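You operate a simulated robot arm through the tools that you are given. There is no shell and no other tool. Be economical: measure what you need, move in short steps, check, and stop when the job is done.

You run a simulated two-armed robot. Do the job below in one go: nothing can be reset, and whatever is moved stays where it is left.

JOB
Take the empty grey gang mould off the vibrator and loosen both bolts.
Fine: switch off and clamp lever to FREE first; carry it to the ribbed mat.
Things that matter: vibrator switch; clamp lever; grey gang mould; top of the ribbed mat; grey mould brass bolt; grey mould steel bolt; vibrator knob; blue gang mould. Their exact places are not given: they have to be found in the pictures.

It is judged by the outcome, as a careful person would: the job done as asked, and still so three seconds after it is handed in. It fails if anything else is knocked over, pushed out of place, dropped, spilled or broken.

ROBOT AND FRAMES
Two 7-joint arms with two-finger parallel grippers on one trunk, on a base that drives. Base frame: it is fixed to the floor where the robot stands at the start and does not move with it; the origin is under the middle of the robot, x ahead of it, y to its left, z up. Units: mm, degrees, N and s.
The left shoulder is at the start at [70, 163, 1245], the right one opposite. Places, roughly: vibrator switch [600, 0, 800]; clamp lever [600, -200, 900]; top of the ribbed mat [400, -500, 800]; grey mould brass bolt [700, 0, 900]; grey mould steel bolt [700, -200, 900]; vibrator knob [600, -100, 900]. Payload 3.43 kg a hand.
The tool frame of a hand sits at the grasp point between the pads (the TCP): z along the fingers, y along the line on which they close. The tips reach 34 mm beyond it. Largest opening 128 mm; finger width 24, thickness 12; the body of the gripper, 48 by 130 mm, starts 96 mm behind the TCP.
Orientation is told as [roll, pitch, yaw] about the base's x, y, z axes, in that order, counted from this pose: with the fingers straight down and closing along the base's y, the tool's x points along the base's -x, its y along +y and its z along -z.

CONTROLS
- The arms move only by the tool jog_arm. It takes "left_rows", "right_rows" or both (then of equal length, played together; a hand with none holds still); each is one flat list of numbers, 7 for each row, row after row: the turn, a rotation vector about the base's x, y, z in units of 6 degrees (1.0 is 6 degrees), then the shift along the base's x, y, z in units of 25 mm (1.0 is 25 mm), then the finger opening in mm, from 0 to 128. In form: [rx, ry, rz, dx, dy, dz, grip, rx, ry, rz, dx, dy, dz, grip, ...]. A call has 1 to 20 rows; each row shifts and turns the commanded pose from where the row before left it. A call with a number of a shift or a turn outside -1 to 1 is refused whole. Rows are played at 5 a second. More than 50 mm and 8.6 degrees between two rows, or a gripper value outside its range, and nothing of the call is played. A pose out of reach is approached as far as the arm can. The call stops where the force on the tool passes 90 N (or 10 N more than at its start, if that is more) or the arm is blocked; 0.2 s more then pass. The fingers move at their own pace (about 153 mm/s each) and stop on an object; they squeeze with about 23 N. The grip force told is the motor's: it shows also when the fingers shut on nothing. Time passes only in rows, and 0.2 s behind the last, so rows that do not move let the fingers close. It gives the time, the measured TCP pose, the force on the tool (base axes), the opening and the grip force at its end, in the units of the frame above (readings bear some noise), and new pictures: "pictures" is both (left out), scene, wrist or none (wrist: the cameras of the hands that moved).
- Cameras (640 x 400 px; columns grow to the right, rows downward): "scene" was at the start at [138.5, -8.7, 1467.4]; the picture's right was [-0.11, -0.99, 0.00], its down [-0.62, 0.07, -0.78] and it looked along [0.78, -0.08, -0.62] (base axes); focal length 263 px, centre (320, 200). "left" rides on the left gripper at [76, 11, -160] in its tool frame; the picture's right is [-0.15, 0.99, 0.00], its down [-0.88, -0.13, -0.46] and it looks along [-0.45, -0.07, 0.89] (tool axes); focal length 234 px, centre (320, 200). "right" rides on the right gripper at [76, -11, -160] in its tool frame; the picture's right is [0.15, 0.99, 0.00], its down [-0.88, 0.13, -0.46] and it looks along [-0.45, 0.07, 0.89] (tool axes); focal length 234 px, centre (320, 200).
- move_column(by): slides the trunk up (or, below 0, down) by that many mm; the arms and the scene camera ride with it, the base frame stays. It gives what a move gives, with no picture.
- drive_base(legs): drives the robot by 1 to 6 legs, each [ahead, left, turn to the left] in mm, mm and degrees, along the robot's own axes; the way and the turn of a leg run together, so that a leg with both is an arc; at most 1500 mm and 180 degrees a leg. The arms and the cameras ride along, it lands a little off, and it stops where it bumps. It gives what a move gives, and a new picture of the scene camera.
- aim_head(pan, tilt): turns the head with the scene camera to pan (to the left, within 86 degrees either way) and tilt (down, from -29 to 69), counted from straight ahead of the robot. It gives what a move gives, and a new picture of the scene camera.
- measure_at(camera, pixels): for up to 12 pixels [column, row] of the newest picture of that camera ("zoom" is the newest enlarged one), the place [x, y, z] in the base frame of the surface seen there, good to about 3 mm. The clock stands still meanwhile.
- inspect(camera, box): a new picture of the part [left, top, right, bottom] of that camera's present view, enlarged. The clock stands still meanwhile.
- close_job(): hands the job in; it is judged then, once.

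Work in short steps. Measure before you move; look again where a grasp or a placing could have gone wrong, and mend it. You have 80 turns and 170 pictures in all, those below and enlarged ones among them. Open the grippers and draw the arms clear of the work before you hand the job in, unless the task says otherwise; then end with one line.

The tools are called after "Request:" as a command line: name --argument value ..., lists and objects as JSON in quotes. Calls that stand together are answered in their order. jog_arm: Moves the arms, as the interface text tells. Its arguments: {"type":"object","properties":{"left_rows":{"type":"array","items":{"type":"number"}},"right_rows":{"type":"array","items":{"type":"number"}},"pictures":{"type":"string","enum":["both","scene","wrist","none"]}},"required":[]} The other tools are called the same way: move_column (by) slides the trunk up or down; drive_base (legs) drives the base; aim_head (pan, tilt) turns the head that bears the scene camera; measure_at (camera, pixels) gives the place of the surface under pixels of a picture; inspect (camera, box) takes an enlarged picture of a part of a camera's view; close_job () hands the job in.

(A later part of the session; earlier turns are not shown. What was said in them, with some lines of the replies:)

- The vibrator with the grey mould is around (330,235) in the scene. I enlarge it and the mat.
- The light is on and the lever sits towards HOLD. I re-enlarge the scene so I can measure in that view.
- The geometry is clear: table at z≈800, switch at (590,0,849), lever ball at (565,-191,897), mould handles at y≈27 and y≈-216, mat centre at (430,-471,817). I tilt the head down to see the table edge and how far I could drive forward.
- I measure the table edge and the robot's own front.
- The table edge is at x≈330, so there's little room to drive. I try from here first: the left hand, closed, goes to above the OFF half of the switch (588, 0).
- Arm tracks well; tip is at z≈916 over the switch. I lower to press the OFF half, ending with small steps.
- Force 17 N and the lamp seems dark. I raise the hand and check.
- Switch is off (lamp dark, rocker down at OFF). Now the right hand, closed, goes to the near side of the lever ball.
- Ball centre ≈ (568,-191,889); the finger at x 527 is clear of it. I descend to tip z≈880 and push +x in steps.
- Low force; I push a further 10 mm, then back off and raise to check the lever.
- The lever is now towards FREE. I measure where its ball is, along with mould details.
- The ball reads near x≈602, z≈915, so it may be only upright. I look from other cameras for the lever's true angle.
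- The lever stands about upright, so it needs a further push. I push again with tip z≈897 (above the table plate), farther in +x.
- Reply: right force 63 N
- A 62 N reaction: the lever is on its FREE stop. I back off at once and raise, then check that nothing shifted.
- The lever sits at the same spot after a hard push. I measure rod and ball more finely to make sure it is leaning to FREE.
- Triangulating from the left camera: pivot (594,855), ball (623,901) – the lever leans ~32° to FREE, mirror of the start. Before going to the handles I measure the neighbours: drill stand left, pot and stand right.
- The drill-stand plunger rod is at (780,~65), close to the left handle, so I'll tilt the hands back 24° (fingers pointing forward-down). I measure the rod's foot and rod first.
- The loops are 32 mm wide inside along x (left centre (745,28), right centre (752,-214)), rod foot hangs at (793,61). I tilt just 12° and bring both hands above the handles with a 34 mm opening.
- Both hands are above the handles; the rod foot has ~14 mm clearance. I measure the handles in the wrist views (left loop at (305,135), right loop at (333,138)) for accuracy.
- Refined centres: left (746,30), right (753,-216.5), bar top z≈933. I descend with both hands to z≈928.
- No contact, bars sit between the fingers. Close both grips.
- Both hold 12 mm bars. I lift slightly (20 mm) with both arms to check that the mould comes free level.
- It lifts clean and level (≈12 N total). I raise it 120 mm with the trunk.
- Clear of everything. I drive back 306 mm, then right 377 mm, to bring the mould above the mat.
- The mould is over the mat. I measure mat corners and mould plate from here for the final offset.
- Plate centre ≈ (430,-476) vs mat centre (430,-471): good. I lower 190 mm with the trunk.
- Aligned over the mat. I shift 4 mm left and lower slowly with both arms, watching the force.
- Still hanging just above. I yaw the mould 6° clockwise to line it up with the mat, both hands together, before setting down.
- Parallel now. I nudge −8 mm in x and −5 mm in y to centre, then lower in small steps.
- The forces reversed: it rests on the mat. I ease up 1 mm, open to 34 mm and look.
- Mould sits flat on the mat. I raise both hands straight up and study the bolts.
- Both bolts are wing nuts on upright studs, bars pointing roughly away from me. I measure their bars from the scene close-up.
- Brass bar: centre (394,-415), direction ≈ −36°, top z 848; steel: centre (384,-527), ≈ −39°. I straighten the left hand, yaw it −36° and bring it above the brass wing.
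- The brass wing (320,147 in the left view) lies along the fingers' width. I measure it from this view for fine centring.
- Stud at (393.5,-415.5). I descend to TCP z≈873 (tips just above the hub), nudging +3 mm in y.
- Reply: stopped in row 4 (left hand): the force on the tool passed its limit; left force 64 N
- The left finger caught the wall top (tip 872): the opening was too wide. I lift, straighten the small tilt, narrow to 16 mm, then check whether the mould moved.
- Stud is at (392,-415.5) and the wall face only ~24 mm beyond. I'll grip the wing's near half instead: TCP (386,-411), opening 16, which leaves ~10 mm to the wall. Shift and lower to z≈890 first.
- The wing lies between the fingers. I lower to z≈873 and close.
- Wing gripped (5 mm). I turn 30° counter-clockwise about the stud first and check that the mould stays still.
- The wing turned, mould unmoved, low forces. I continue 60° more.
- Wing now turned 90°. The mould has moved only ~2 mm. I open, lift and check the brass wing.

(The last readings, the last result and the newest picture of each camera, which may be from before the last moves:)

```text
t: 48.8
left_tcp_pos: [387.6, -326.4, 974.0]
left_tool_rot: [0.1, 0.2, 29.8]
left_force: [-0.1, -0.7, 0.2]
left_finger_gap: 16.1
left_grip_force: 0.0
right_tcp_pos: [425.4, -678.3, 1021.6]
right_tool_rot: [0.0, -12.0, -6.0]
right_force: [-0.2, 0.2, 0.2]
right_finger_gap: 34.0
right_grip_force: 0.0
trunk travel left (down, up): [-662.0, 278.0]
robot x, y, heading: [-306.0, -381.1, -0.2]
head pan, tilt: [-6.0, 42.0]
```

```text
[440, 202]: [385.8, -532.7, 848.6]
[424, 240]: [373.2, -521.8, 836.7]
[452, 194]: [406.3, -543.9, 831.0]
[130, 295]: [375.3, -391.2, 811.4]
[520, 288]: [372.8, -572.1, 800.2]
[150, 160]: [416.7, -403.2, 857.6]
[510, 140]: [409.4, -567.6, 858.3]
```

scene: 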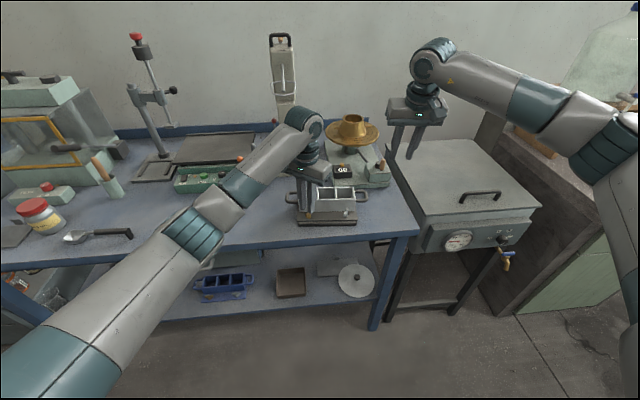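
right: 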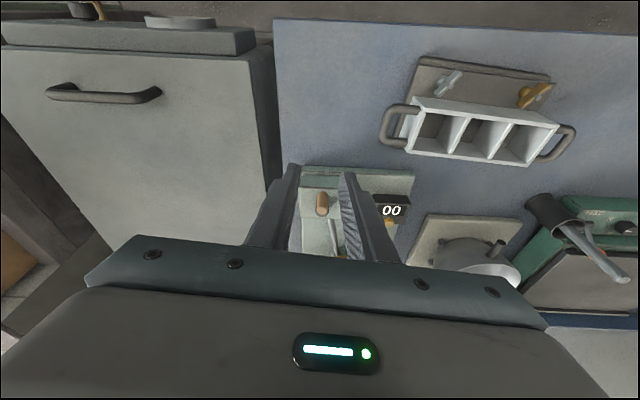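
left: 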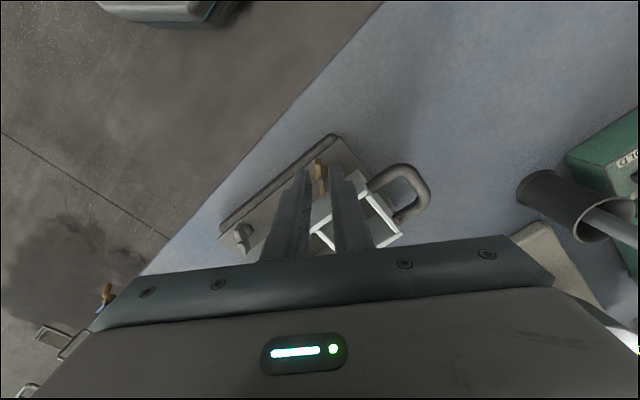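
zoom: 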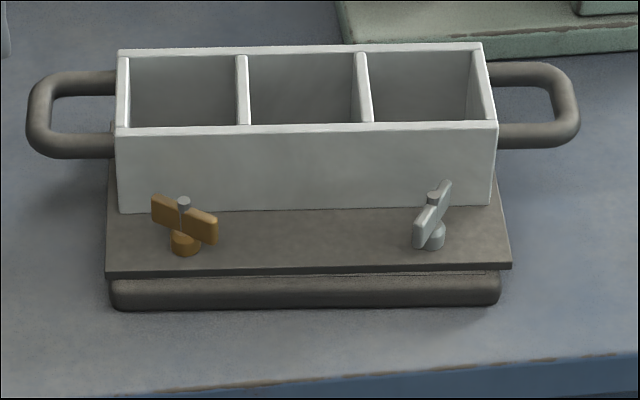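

Brass wing turned 90° counter-clockwise. Now the right hand, straightened and yawed −39°, goes above the steel wing's near half.

Request:
jog_arm --right_rows '[0, 0, 1, -0.186, 0.617, -0.286, 16, 0, 1, 0, -0.186, 0.617, -0.286, 16, 0, 1, 0, -0.186, 0.617, -0.286, 16, 0, 0, -1, -0.186, 0.617, -0.286, 16, 0, 0, -1, -0.186, 0.617, -0.286, 16, 0, 0, -1, -0.186, 0.617, -0.286, 16, 0, 0, -1, -0.186, 0.617, -0.286, 16, 0, 0, -1, -0.186, 0.617, -0.286, 16, 0, 0, -1, -0.186, 0.617, -0.286, 16, 0, 0, -0.5, -0.186, 0.617, -0.286, 16, 0, 0, 0, 0, 0, 0, 16]'

Request:
inspect --camera "right" --box '[260, 90, 400, 200]'

Request:
inspect --camera "scene" --box '[290, 170, 370, 240]'

```text
t: 51.2
left_tcp_pos: [388.4, -328.3, 974.8]
left_tool_rot: [0.3, 0.1, 29.8]
left_force: [0.2, 0.0, -0.2]
left_finger_gap: 16.5
left_grip_force: 0.0
right_tcp_pos: [379.5, -523.9, 950.6]
right_tool_rot: [0.2, 0.1, -39.2]
right_force: [-0.2, 0.0, 0.0]
right_finger_gap: 15.9
right_grip_force: 0.0
trunk travel left (down, up): [-662.0, 278.0]
robot x, y, heading: [-305.4, -378.2, -0.1]
head pan, tilt: [-6.0, 42.0]
```

scene: 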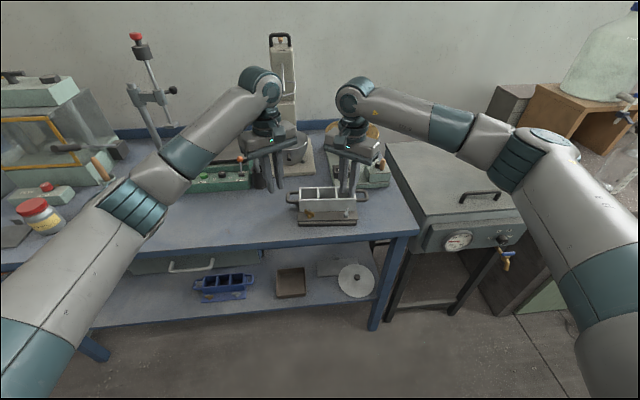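
right: 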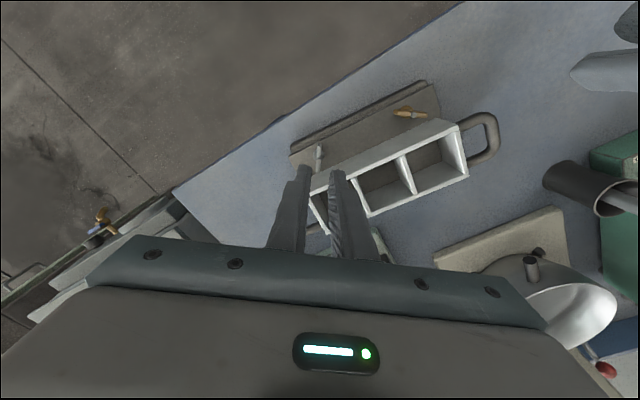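

```text
3.64 times, centred on (330, 145) of right
```

zoom: 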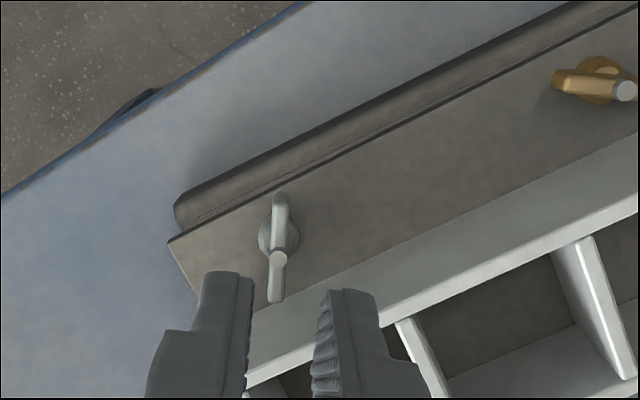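

```text
5.71 times, centred on (330, 205) of scene
```

zoom: 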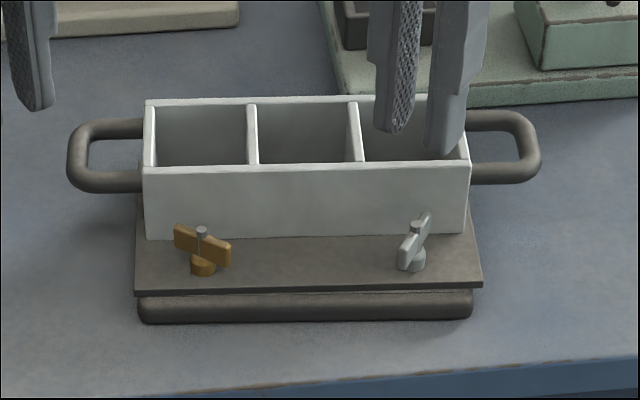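

Request:
measure_at --camera "right" --pixels '[[318.5, 160.4], [319, 148], [319, 151], [318, 168], [318, 171], [309, 175], [330, 170]]'

Request:
measure_at --camera "scene" --pixels '[[345, 209], [344.7, 209.5], [342.5, 215], [347, 208], [306, 210.5]]'

```text
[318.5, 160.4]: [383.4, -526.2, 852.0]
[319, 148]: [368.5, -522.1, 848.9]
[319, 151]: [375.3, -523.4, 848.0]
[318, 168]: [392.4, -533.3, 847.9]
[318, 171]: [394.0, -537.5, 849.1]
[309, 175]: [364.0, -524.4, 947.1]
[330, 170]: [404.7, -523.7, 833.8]
```

```text
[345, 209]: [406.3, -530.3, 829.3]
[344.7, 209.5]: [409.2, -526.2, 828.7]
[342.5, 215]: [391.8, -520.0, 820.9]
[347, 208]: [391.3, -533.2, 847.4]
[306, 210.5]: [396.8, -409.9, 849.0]
```

Stud at (383.4,-526.5), wing aligned between the fingers. I lower to z≈872 and close.

Request:
jog_arm --right_rows '[0, 0, 0, -0.08, 0.08, -1, 16, 0, 0, 0, 0, 0, -1, 16, 0, 0, 0, 0, 0, -0.6, 16, 0, 0, 0, 0, 0, -0.3, 16, 0, 0, 0, 0, 0, -0.22, 16, 0, 0, 0, 0, 0, 0, 0, 0, 0, 0, 0, 0, 0, 0]' --pictures "none"

Request:
inspect --camera "scene" --box '[290, 180, 370, 235]'

Request:
inspect --camera "right" --box '[260, 110, 380, 200]'

```text
t: 52.8
left_tcp_pos: [386.6, -328.1, 975.2]
left_tool_rot: [0.2, 0.2, 29.9]
left_force: [-0.2, 0.4, -0.2]
left_finger_gap: 16.1
left_grip_force: 0.1
right_tcp_pos: [377.0, -524.0, 873.2]
right_tool_rot: [0.1, 0.0, -39.2]
right_force: [-3.0, -1.9, 1.0]
right_finger_gap: 5.8
right_grip_force: 23.3
trunk travel left (down, up): [-662.0, 278.0]
robot x, y, heading: [-305.1, -380.2, -0.2]
head pan, tilt: [-6.0, 42.0]
```

```text
7.27 times, centred on (330, 208) of scene
```

zoom: 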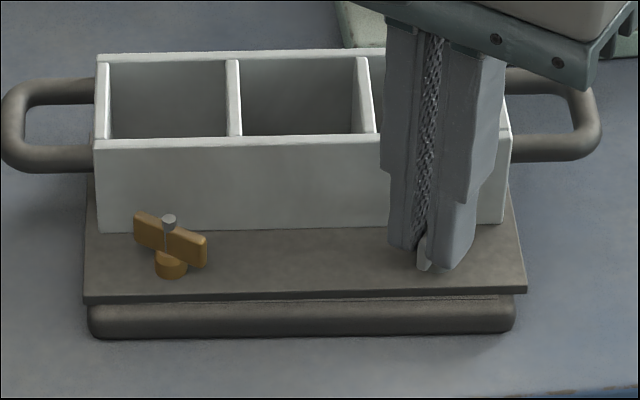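

```text
4.44 times, centred on (320, 155) of right
```

zoom: 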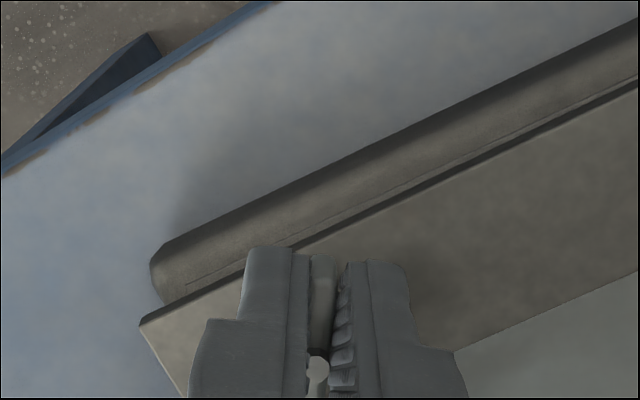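

Gripped (5.8 mm). Turn 30° counter-clockwise about its stud and check.

Request:
jog_arm --right_rows '[0, 0, 1, -0.0187, -0.0278, 0, 0, 0, 0, 1, -0.0157, -0.0296, 0, 0, 0, 0, 1, -0.0126, -0.0311, 0, 0, 0, 0, 1, -0.0092, -0.0322, 0, 0, 0, 0, 1, -0.0058, -0.033, 0, 0]' --pictures "none"

Request:
inspect --camera "scene" --box '[290, 180, 370, 235]'

```text
t: 54.0
left_tcp_pos: [388.1, -328.6, 975.1]
left_tool_rot: [0.3, 0.1, 29.9]
left_force: [-0.9, -0.8, 0.0]
left_finger_gap: 16.1
left_grip_force: 0.1
right_tcp_pos: [374.0, -528.4, 872.6]
right_tool_rot: [0.0, 0.1, -8.9]
right_force: [-6.3, -3.3, -0.5]
right_finger_gap: 5.5
right_grip_force: 22.4
trunk travel left (down, up): [-662.0, 278.0]
robot x, y, heading: [-302.2, -381.5, 0.1]
head pan, tilt: [-6.0, 42.0]
```

```text
7.27 times, centred on (330, 208) of scene
```

zoom: 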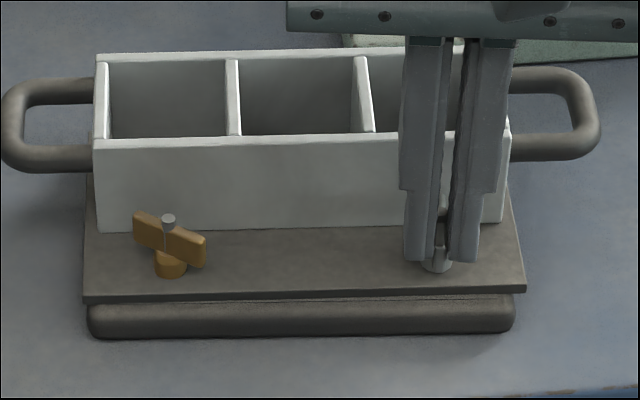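

It turns, mould still. Continue 60° more.

Request:
jog_arm --right_rows '[0, 0, 1, 0.02, -0.0334, 0.01, 0, 0, 0, 1, 0.02, -0.0335, 0.01, 0, 0, 0, 1, 0.0147, -0.0332, 0.01, 0, 0, 0, 1, 0.0181, -0.0325, 0.01, 0, 0, 0, 1, 0.0115, -0.0315, 0.01, 0, 0, 0, 1, 0.0147, -0.0301, 0.01, 0, 0, 0, 1, 0.0178, -0.0284, 0.01, 0, 0, 0, 1, 0.0206, -0.0264, 0.01, 0, 0, 0, 1, 0.0233, -0.0241, 0.01, 0, 0, 0, 1, 0.0257, -0.0215, 0.01, 0]' --pictures "none"

Request:
inspect --camera "scene" --box '[290, 180, 370, 235]'

```text
t: 56.2
left_tcp_pos: [388.7, -328.4, 974.0]
left_tool_rot: [0.2, 0.2, 29.9]
left_force: [0.0, -0.4, 0.0]
left_finger_gap: 15.9
left_grip_force: 0.1
right_tcp_pos: [379.1, -533.0, 874.4]
right_tool_rot: [0.2, 0.0, 45.0]
right_force: [0.6, 0.6, 0.4]
right_finger_gap: 5.6
right_grip_force: 23.0
right hand out of reach, approached as far as the arm can: row 10
trunk travel left (down, up): [-662.0, 278.0]
robot x, y, heading: [-308.3, -378.4, 0.1]
head pan, tilt: [-6.0, 42.0]
```

```text
7.27 times, centred on (330, 208) of scene
```

zoom: 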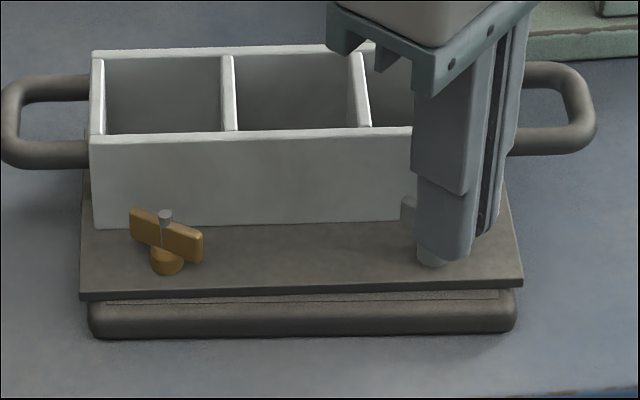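

Steel wing turned 84° with no resistance; right wrist is at its limit. I release, lift and move the right hand away, then look at both wings.

Request:
jog_arm --right_rows '[0, 0, 0, 0, 0, 0, 16, 0, 0, 0, 0, 0, 0, 16, 0, 0, 0, 0, 0, 1, 16, 0, 0, 0, 0, 0, 1, 16, 0, 0, 0, 0, 0, 1, 16, 0, 0, -1, 0, -0.5, 1, 16, 0, 0, -1, 0, -1, 1, 16, 0, 0, -1, 0, -1, 0, 16, 0, 0, -1, 0, -1, 0, 16, 0, 0, -1, 0, -1, 0, 16, 0, 0, -1, 0, -1, 0, 16, 0, 0, -1, 0, -1, 0, 16]' --pictures "none"

Request:
inspect --camera "scene" --box '[290, 180, 370, 235]'

Request:
measure_at --camera "zoom" --pixels '[[166, 215], [136, 222], [198, 242], [433, 210], [405, 210], [462, 230], [168, 262], [432, 256]]'

```text
t: 58.8
left_tcp_pos: [387.4, -329.2, 975.8]
left_tool_rot: [0.2, 0.1, 29.8]
left_force: [-0.8, 0.2, -0.5]
left_finger_gap: 16.0
left_grip_force: 0.1
right_tcp_pos: [378.9, -696.8, 1000.0]
right_tool_rot: [0.2, 0.0, 2.8]
right_force: [-0.4, -0.5, 0.1]
right_finger_gap: 16.3
right_grip_force: 0.0
trunk travel left (down, up): [-662.0, 278.0]
robot x, y, heading: [-309.5, -376.6, -0.2]
head pan, tilt: [-6.0, 42.0]
```

```text
7.27 times, centred on (330, 208) of scene
```

zoom: 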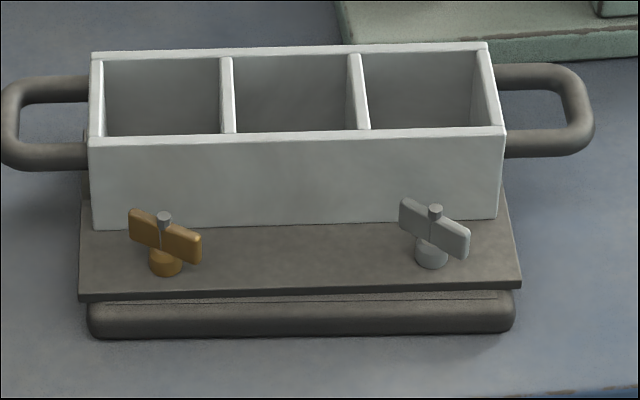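

```text
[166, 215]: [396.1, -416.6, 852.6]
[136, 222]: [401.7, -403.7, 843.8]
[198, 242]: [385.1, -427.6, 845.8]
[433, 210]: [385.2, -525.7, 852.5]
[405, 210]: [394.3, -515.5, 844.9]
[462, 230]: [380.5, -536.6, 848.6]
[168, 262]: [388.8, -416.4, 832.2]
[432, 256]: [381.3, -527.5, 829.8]
```

Both wings are turned ~87°. For certainty I give each another ~40° with the left hand, which has wrist range left; first to above the brass wing.

Request:
jog_arm --left_rows '[0, 0, 1, 0.016, -0.93, 0, 14, 0, 0, 1, 0.016, -0.93, 0, 14, 0, 0, 1, 0.016, -0.93, -0.4, 14, 0, 0, 1, 0.016, -0.93, -1, 14, 0, 0, 0, 0, 0, -1, 14, 0, 0, 0, 0, 0, -0.8, 14, 0, 0, 0, 0, 0, 0, 14]' --pictures "wrist"

Request:
inspect --camera "left" --box '[260, 110, 380, 200]'

Request:
inspect --camera "scene" --box '[290, 180, 370, 235]'

```text
t: 60.4
left_tcp_pos: [389.0, -420.4, 893.3]
left_tool_rot: [0.3, 0.2, 53.9]
left_force: [-0.5, 0.4, -0.4]
left_finger_gap: 13.8
left_grip_force: 0.0
right_tcp_pos: [379.0, -696.4, 998.5]
right_tool_rot: [0.0, 0.0, 2.9]
right_force: [0.4, 0.1, -0.4]
right_finger_gap: 16.0
right_grip_force: 0.0
trunk travel left (down, up): [-662.0, 278.0]
robot x, y, heading: [-305.3, -382.6, 0.0]
head pan, tilt: [-6.0, 42.0]
```

left: 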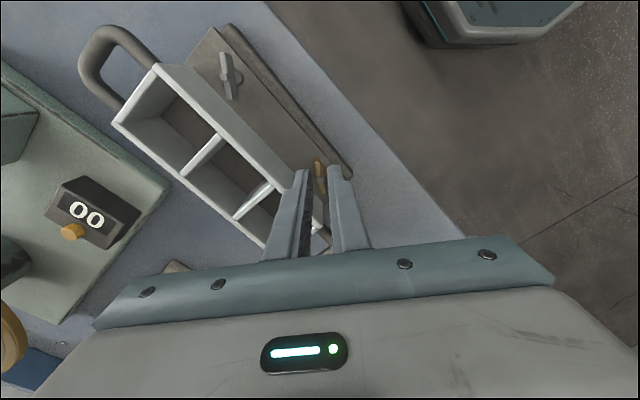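

```text
4.44 times, centred on (320, 155) of left
```

zoom: 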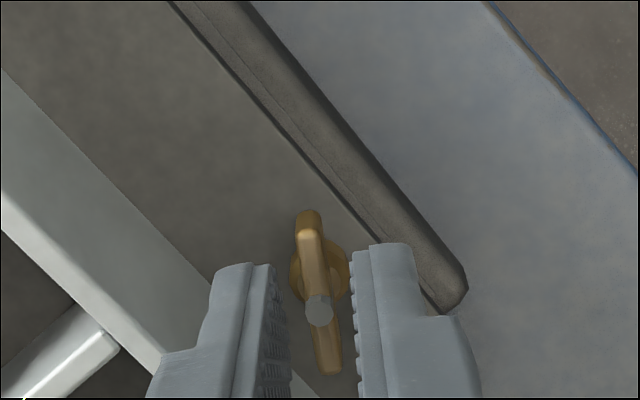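

```text
7.27 times, centred on (330, 208) of scene
```

zoom: 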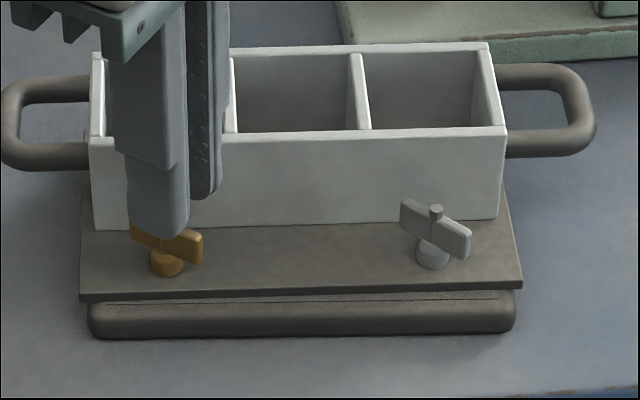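

The wing is well centred. I lower 20 mm, close, and turn 42° further, watching force.

Request:
jog_arm --left_rows '[0, 0, 0, 0, 0, -0.4, 14, 0, 0, 0, 0, 0, -0.38, 14, 0, 0, 0, 0, 0, 0, 0, 0, 0, 0, 0, 0, 0, 0, 0, 0, 1, 0.0278, -0.0187, 0, 0, 0, 0, 1, 0.0296, -0.0157, 0, 0, 0, 0, 1, 0.0311, -0.0126, 0, 0, 0, 0, 1, 0.0322, -0.0092, 0, 0, 0, 0, 1, 0.033, -0.0058, 0, 0, 0, 0, 1, 0.0334, -0.0023, 0, 0, 0, 0, 1, 0.0335, 0.0012, 0, 0]' --pictures "none"

Request:
inspect --camera "scene" --box '[290, 180, 370, 235]'

```text
t: 62.8
left_tcp_pos: [394.2, -421.9, 874.7]
left_tool_rot: [0.1, 0.0, 96.0]
left_force: [-8.5, 2.1, -0.2]
left_finger_gap: 8.2
left_grip_force: 23.1
right_tcp_pos: [377.2, -696.2, 999.5]
right_tool_rot: [0.0, -0.1, 2.9]
right_force: [-0.3, 0.6, 0.8]
right_finger_gap: 15.8
right_grip_force: 0.1
trunk travel left (down, up): [-662.0, 278.0]
robot x, y, heading: [-306.6, -382.3, -0.3]
head pan, tilt: [-6.0, 42.0]
```

```text
7.27 times, centred on (330, 208) of scene
```

zoom: 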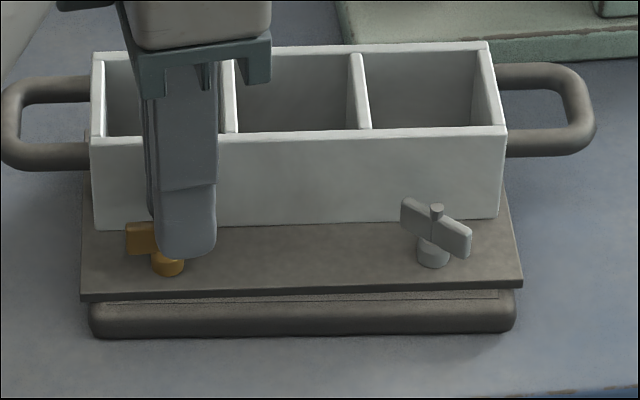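

The gap widened to 8 mm: the brass wing has met its end stop. I release and lift to look.

Request:
jog_arm --left_rows '[0, 0, -1, 0, 0, 0, 14, 0, 0, -0.5, 0, 0, 0, 18, 0, 0, 0, 0, 0, 0.6, 18, 0, 0, 0, 0, 0, 1, 16, 0, 0, 0, 0, 0, 1, 14, 0, 0, -1, 0, -0.5, 0.6, 14]' --pictures "none"

Request:
inspect --camera "scene" --box '[290, 180, 370, 235]'

Request:
measure_at --camera "zoom" --pixels '[[168, 222], [135, 232], [195, 238], [437, 210], [408, 210], [465, 232]]'

```text
t: 64.2
left_tcp_pos: [394.5, -434.7, 954.3]
left_tool_rot: [0.3, 0.1, 80.9]
left_force: [0.0, -0.5, -0.2]
left_finger_gap: 13.9
left_grip_force: 0.0
right_tcp_pos: [379.3, -696.1, 998.2]
right_tool_rot: [0.3, 0.0, 2.9]
right_force: [-1.3, -0.7, -0.2]
right_finger_gap: 16.2
right_grip_force: 0.1
trunk travel left (down, up): [-662.0, 278.0]
robot x, y, heading: [-298.4, -380.3, -0.2]
head pan, tilt: [-6.0, 42.0]
```

```text
7.27 times, centred on (330, 208) of scene
```

zoom: 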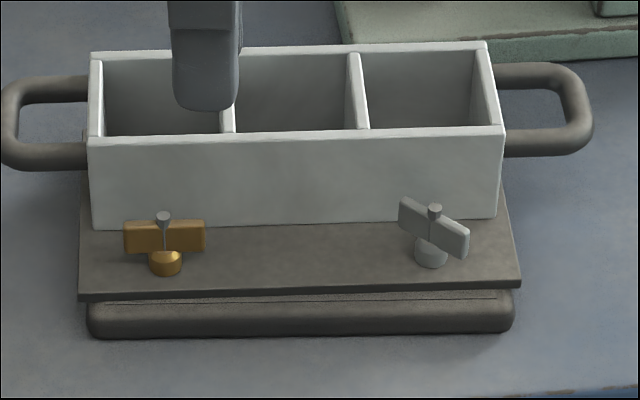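

```text
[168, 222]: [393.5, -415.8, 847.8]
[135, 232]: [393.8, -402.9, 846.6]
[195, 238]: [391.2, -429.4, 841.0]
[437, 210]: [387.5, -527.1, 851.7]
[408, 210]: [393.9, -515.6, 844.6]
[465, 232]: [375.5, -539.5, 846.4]
```

Brass wing now ~120° turned, parallel to the mould. I take the left hand to the steel wing likewise.

Request:
jog_arm --left_rows '[0, 0, -1, -0.114, -0.787, 0, 14, 0, 0, -1, -0.114, -0.787, 0, 14, 0, 0, -1, -0.114, -0.787, 0, 14, 0, 0, -1, -0.114, -0.787, 0, 14, 0, 0, -0.8, -0.114, -0.787, 0, 14, 0, 0, 0, 0, 0, -1, 14, 0, 0, 0, 0, 0, -1, 14, 0, 0, 0, 0, 0, -0.45, 14, 0, 0, 0, 0, 0, 0, 14]' --pictures "none"

Request:
inspect --camera "left" --box '[260, 110, 380, 200]'

Request:
inspect --camera "scene" --box '[290, 180, 370, 235]'

```text
t: 66.2
left_tcp_pos: [381.4, -534.1, 891.5]
left_tool_rot: [0.2, 0.2, 52.1]
left_force: [-0.1, -0.9, -0.2]
left_finger_gap: 14.1
left_grip_force: 0.0
right_tcp_pos: [378.8, -695.6, 997.8]
right_tool_rot: [0.1, 0.0, 2.9]
right_force: [0.2, -0.5, -0.1]
right_finger_gap: 16.0
right_grip_force: 0.0
trunk travel left (down, up): [-662.0, 278.0]
robot x, y, heading: [-307.6, -378.8, -0.2]
head pan, tilt: [-6.0, 42.0]
```

```text
4.44 times, centred on (320, 155) of left
```

zoom: 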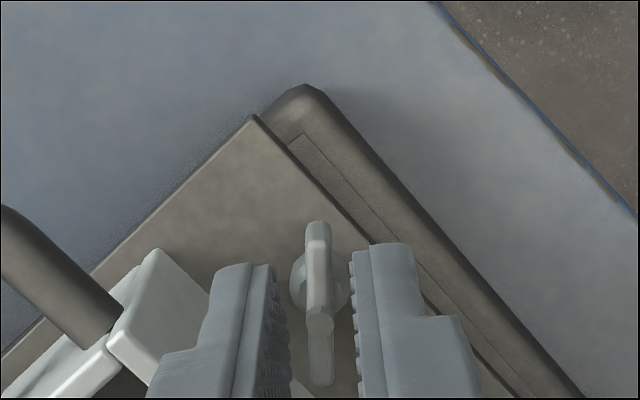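

```text
7.27 times, centred on (330, 208) of scene
```

zoom: 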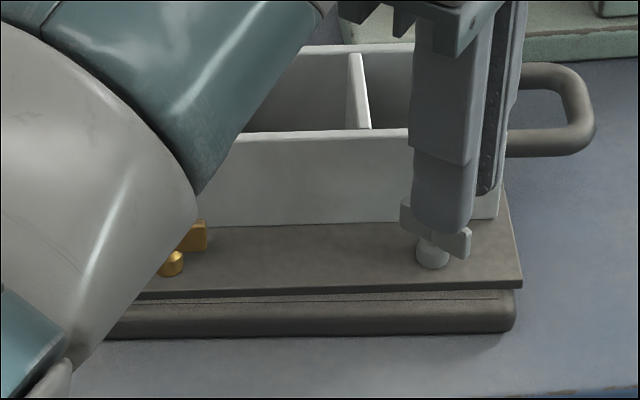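

Centred on the steel wing. I lower, close and turn 30° further.

Request:
jog_arm --left_rows '[0, 0, 0, 0, 0, -0.4, 14, 0, 0, 0, 0, 0, -0.36, 14, 0, 0, 0, 0, 0, 0, 0, 0, 0, 0, 0, 0, 0, 0, 0, 0, 1, 0.0278, -0.0187, 0, 0, 0, 0, 1, 0.0296, -0.0157, 0, 0, 0, 0, 1, 0.0311, -0.0126, 0, 0, 0, 0, 1, 0.0322, -0.0092, 0, 0, 0, 0, 1, 0.033, -0.0058, 0, 0]' --pictures "none"

Request:
jog_arm --left_rows '[0, 0, -0.3, 0, 0, 0, 12, 0, 0, 0, 0, 0, 0, 16, 0, 0, 0, 0, 0, 0.6, 16, 0, 0, 0, 0, 0, 1, 16, 0, 0, 0, 0, 0, 1, 14, 0, 0, 0, 0, 0, 1, 14, 0, 0, -1, 0, 1, 0.5, 14, 0, 0, -1, 0, 1, 0, 14, 0, 0, -1, 0, 1, 0, 14, 0, 0, -1, 0, 1, 0, 14, 0, 0, -1, 0, 1, 0, 14, 0, 0, -1, 0, 1, 0, 14, 0, 0, -1, 0, 1, 0, 14, 0, 0, -1, 0, 1, 0, 14, 0, 0, 0, 0, 1, 0, 14]' --pictures "scene"

Request:
inspect --camera "scene" --box '[290, 180, 370, 235]'

```text
t: 68.2
left_tcp_pos: [383.6, -535.7, 873.9]
left_tool_rot: [0.2, 0.1, 82.3]
left_force: [6.9, -3.7, 5.0]
left_finger_gap: 5.6
left_grip_force: 23.1
right_tcp_pos: [378.8, -696.5, 998.1]
right_tool_rot: [0.1, 0.0, 2.9]
right_force: [0.2, -0.6, -0.8]
right_finger_gap: 15.8
right_grip_force: 0.0
trunk travel left (down, up): [-662.0, 278.0]
robot x, y, heading: [-305.5, -375.6, -0.0]
head pan, tilt: [-6.0, 42.0]
```

```text
t: 69.6
left_tcp_pos: [381.1, -528.4, 937.8]
left_tool_rot: [1.8, -0.8, 80.8]
left_force: [-1.9, 2.1, -1.3]
left_finger_gap: 14.1
left_grip_force: 0.0
right_tcp_pos: [384.5, -692.8, 1014.9]
right_tool_rot: [1.0, -1.6, 3.0]
right_force: [1.3, -1.8, 2.4]
right_finger_gap: 16.1
right_grip_force: 0.1
trunk travel left (down, up): [-662.0, 278.0]
robot x, y, heading: [-306.6, -382.2, -0.3]
head pan, tilt: [-6.0, 42.0]
stopped in row 6 (left hand): the force on the tool passed its limit (the readings are from after the stop); the commanded pose is now the measured one
```

scene: 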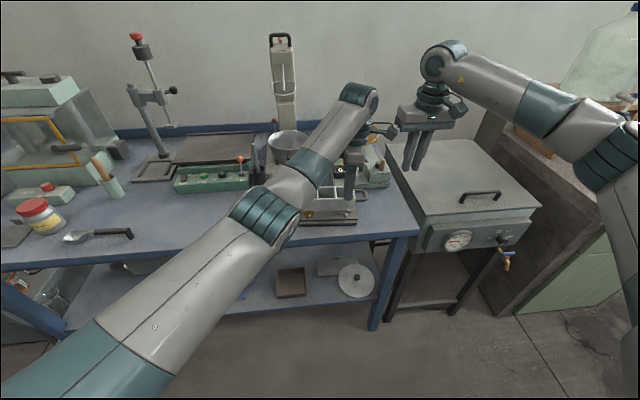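

```text
7.27 times, centred on (330, 208) of scene
```

zoom: 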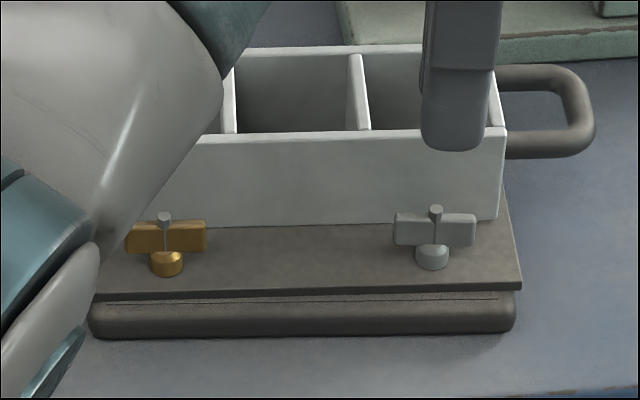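

Both wings now lie parallel to the mould. The lift was stopped by a force reading, which is now small again; I look around before moving on.

Request:
jog_arm --left_rows '[0, 0, 0, 0, 0, 0.2, 14, 0, 0, 0, 0, 0, 0.2, 14]' --pictures "both"

```text
t: 70.2
left_tcp_pos: [382.0, -529.1, 947.9]
left_tool_rot: [1.6, -0.6, 80.7]
left_force: [1.4, 0.4, 0.3]
left_finger_gap: 14.0
left_grip_force: 0.1
right_tcp_pos: [382.4, -694.4, 1013.1]
right_tool_rot: [0.8, -1.5, 2.8]
right_force: [-2.0, -1.2, -1.8]
right_finger_gap: 16.1
right_grip_force: 0.1
trunk travel left (down, up): [-662.0, 278.0]
robot x, y, heading: [-304.7, -381.0, 0.0]
head pan, tilt: [-6.0, 42.0]
```

scene: 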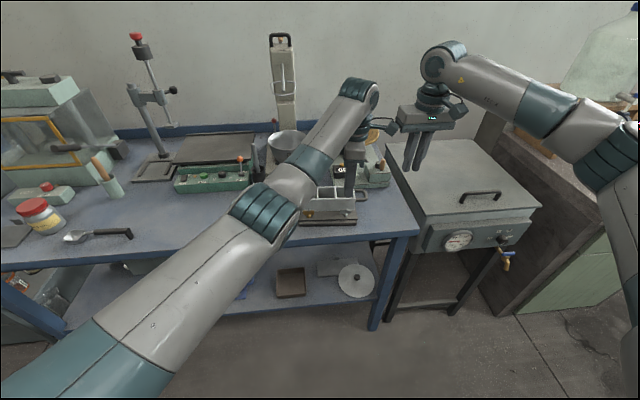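
left: 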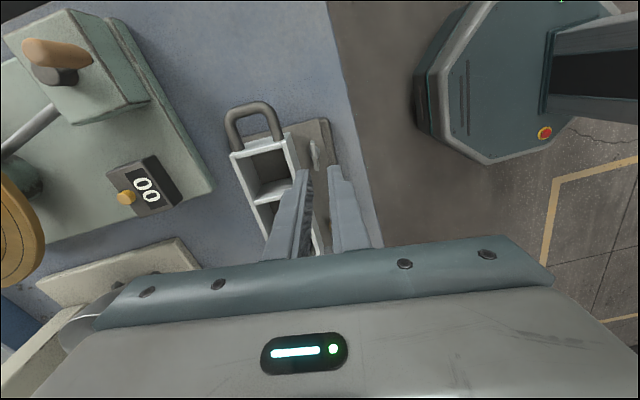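

The right hand reads 15 mm higher and tilted, so the left arm may be pressing on something. I measure where the left elbow is.

Request:
measure_at --camera "scene" --pixels '[[265, 215], [280, 235], [240, 200], [300, 185], [230, 260], [170, 330], [355, 100], [322, 150]]'

Request:
inspect --camera "right" --box '[0, 0, 640, 400]'

```text
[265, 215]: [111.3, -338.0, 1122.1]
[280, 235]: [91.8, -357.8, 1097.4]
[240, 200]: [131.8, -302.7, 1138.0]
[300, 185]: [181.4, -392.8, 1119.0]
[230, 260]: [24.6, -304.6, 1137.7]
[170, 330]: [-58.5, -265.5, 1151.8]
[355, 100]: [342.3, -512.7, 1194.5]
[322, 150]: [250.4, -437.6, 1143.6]
```

```text
1.00 times, centred on (320, 200) of right
```

zoom: 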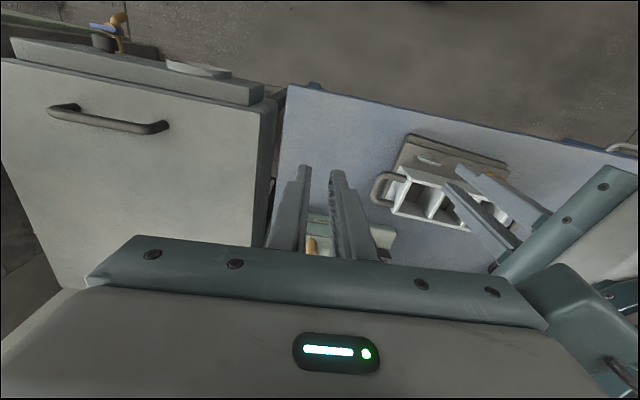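

The left wrist box has come up under the right gripper – that is the contact. I move the right hand up and out, and the left hand away to +y.

Request:
jog_arm --left_rows '[0, 0, 0, 0, 0.5, 0, 14, 0, 0, 0, 0, 1, 0, 14, 0, 0, 0, 0, 1, 0, 14, 0, 0, 0, 0, 1, 0.3, 14, 0, 0, 0, 0, 1, 0.5, 14, 0, 0, -1, 0, 1, 0.5, 14, 0, 0, -1, 0, 1, 0.5, 14, 0, 0, -1, 0, 1, 0.5, 14, 0, 0, -1, 0, 1, 0.5, 14, 0, 0, -1, 0, 1, 0.5, 14]' --right_rows '[0, 0, 0, 0, 0, 0.5, 16, 0, 0, 0, 0, -0.2, 1, 16, 0, 0, 0, 0, -0.2, 1, 16, 0, 0, 0, 0, 0, 1, 16, 0, 0, 0, 0, 0, 0, 16, 0, 0, 0, 0, 0, 0, 16, 0, 0, 0, 0, 0, 0, 16, 0, 0, 0, 0, 0, 0, 16, 0, 0, 0, 0, 0, 0, 16, 0, 0, 0, 0, 0, 0, 16]' --pictures "scene"

Request:
inspect --camera "scene" --box '[290, 180, 370, 235]'

```text
t: 72.4
left_tcp_pos: [381.5, -291.3, 1030.3]
left_tool_rot: [1.8, -0.9, 50.7]
left_force: [0.3, 0.5, 0.8]
left_finger_gap: 13.9
left_grip_force: 0.0
right_tcp_pos: [383.5, -702.9, 1102.4]
right_tool_rot: [1.0, -1.6, 2.9]
right_force: [0.2, -0.1, -0.4]
right_finger_gap: 15.9
right_grip_force: 0.1
trunk travel left (down, up): [-662.0, 278.0]
robot x, y, heading: [-301.7, -379.0, -0.1]
head pan, tilt: [-6.0, 42.0]
```

scene: 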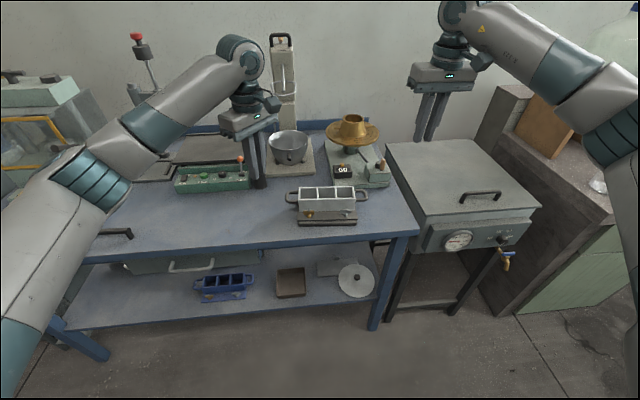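

```text
7.27 times, centred on (330, 208) of scene
```

zoom: 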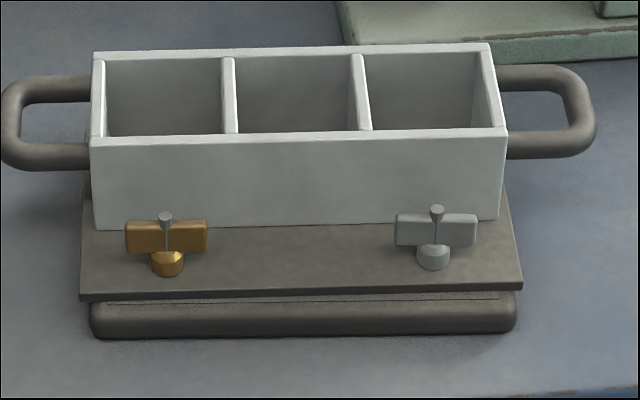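

Everything is in place: mould on the mat, both wings fully turned. I open the grippers, raise the hands clear and check the vibrator panel a last time.

Request:
jog_arm --left_rows '[0, 0, 0, 0, 0, 1, 60, 0, 0, 0, 0, 0, 1, 100, 0, 0, 0, -0.5, 0, 1, 100, 0, 0, 0, -1, 0, 1, 100, 0, 0, 0, -1, 0, 1, 100, 0, 0, 0, -1, 0, 1, 100]' --right_rows '[0, 0, 0, 0, 0, 1, 60, 0, 0, 0, 0, 0, 1, 100, 0, 0, 0, -0.5, 0, 1, 100, 0, 0, 0, -1, 0, 0, 100, 0, 0, 0, -1, 0, 0, 100, 0, 0, 0, -1, 0, 0, 100]' --pictures "scene"

Request:
inspect --camera "scene" --box '[160, 120, 320, 220]'

```text
t: 73.8
left_tcp_pos: [291.8, -291.8, 1182.3]
left_tool_rot: [1.7, -1.0, 50.8]
left_force: [-0.3, 0.0, 0.0]
left_finger_gap: 100.0
left_grip_force: 0.0
right_tcp_pos: [293.3, -701.5, 1178.3]
right_tool_rot: [1.1, -1.7, 2.9]
right_force: [-0.7, 0.5, 0.6]
right_finger_gap: 100.0
right_grip_force: 0.0
trunk travel left (down, up): [-662.0, 278.0]
robot x, y, heading: [-307.6, -381.7, -0.2]
head pan, tilt: [-6.0, 42.0]
```

scene: 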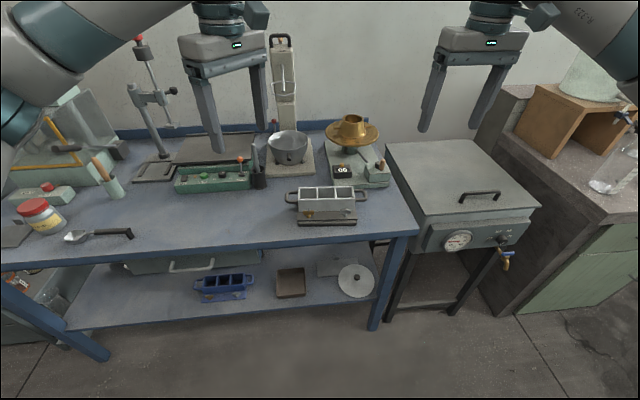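

```text
4.00 times, centred on (240, 170) of scene
```

zoom: 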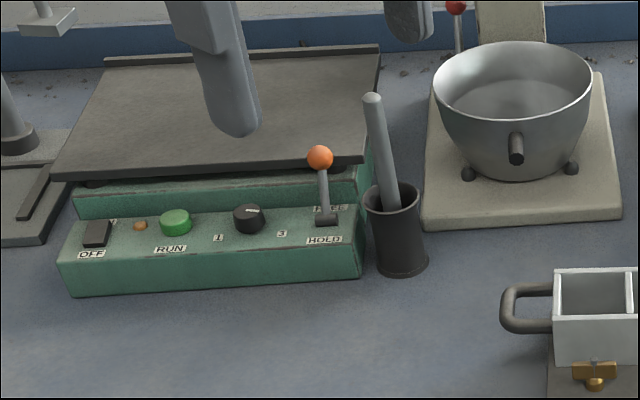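

The switch is off, the lever is at FREE, the knob is untouched and the arms are clear of the work. I hand the job in.

Request:
close_job

```text
The job is handed in.
```

The grey gang mould is on the ribbed mat with both bolts turned about 120° loose; the vibrator was switched off and its clamp lever set to FREE first.
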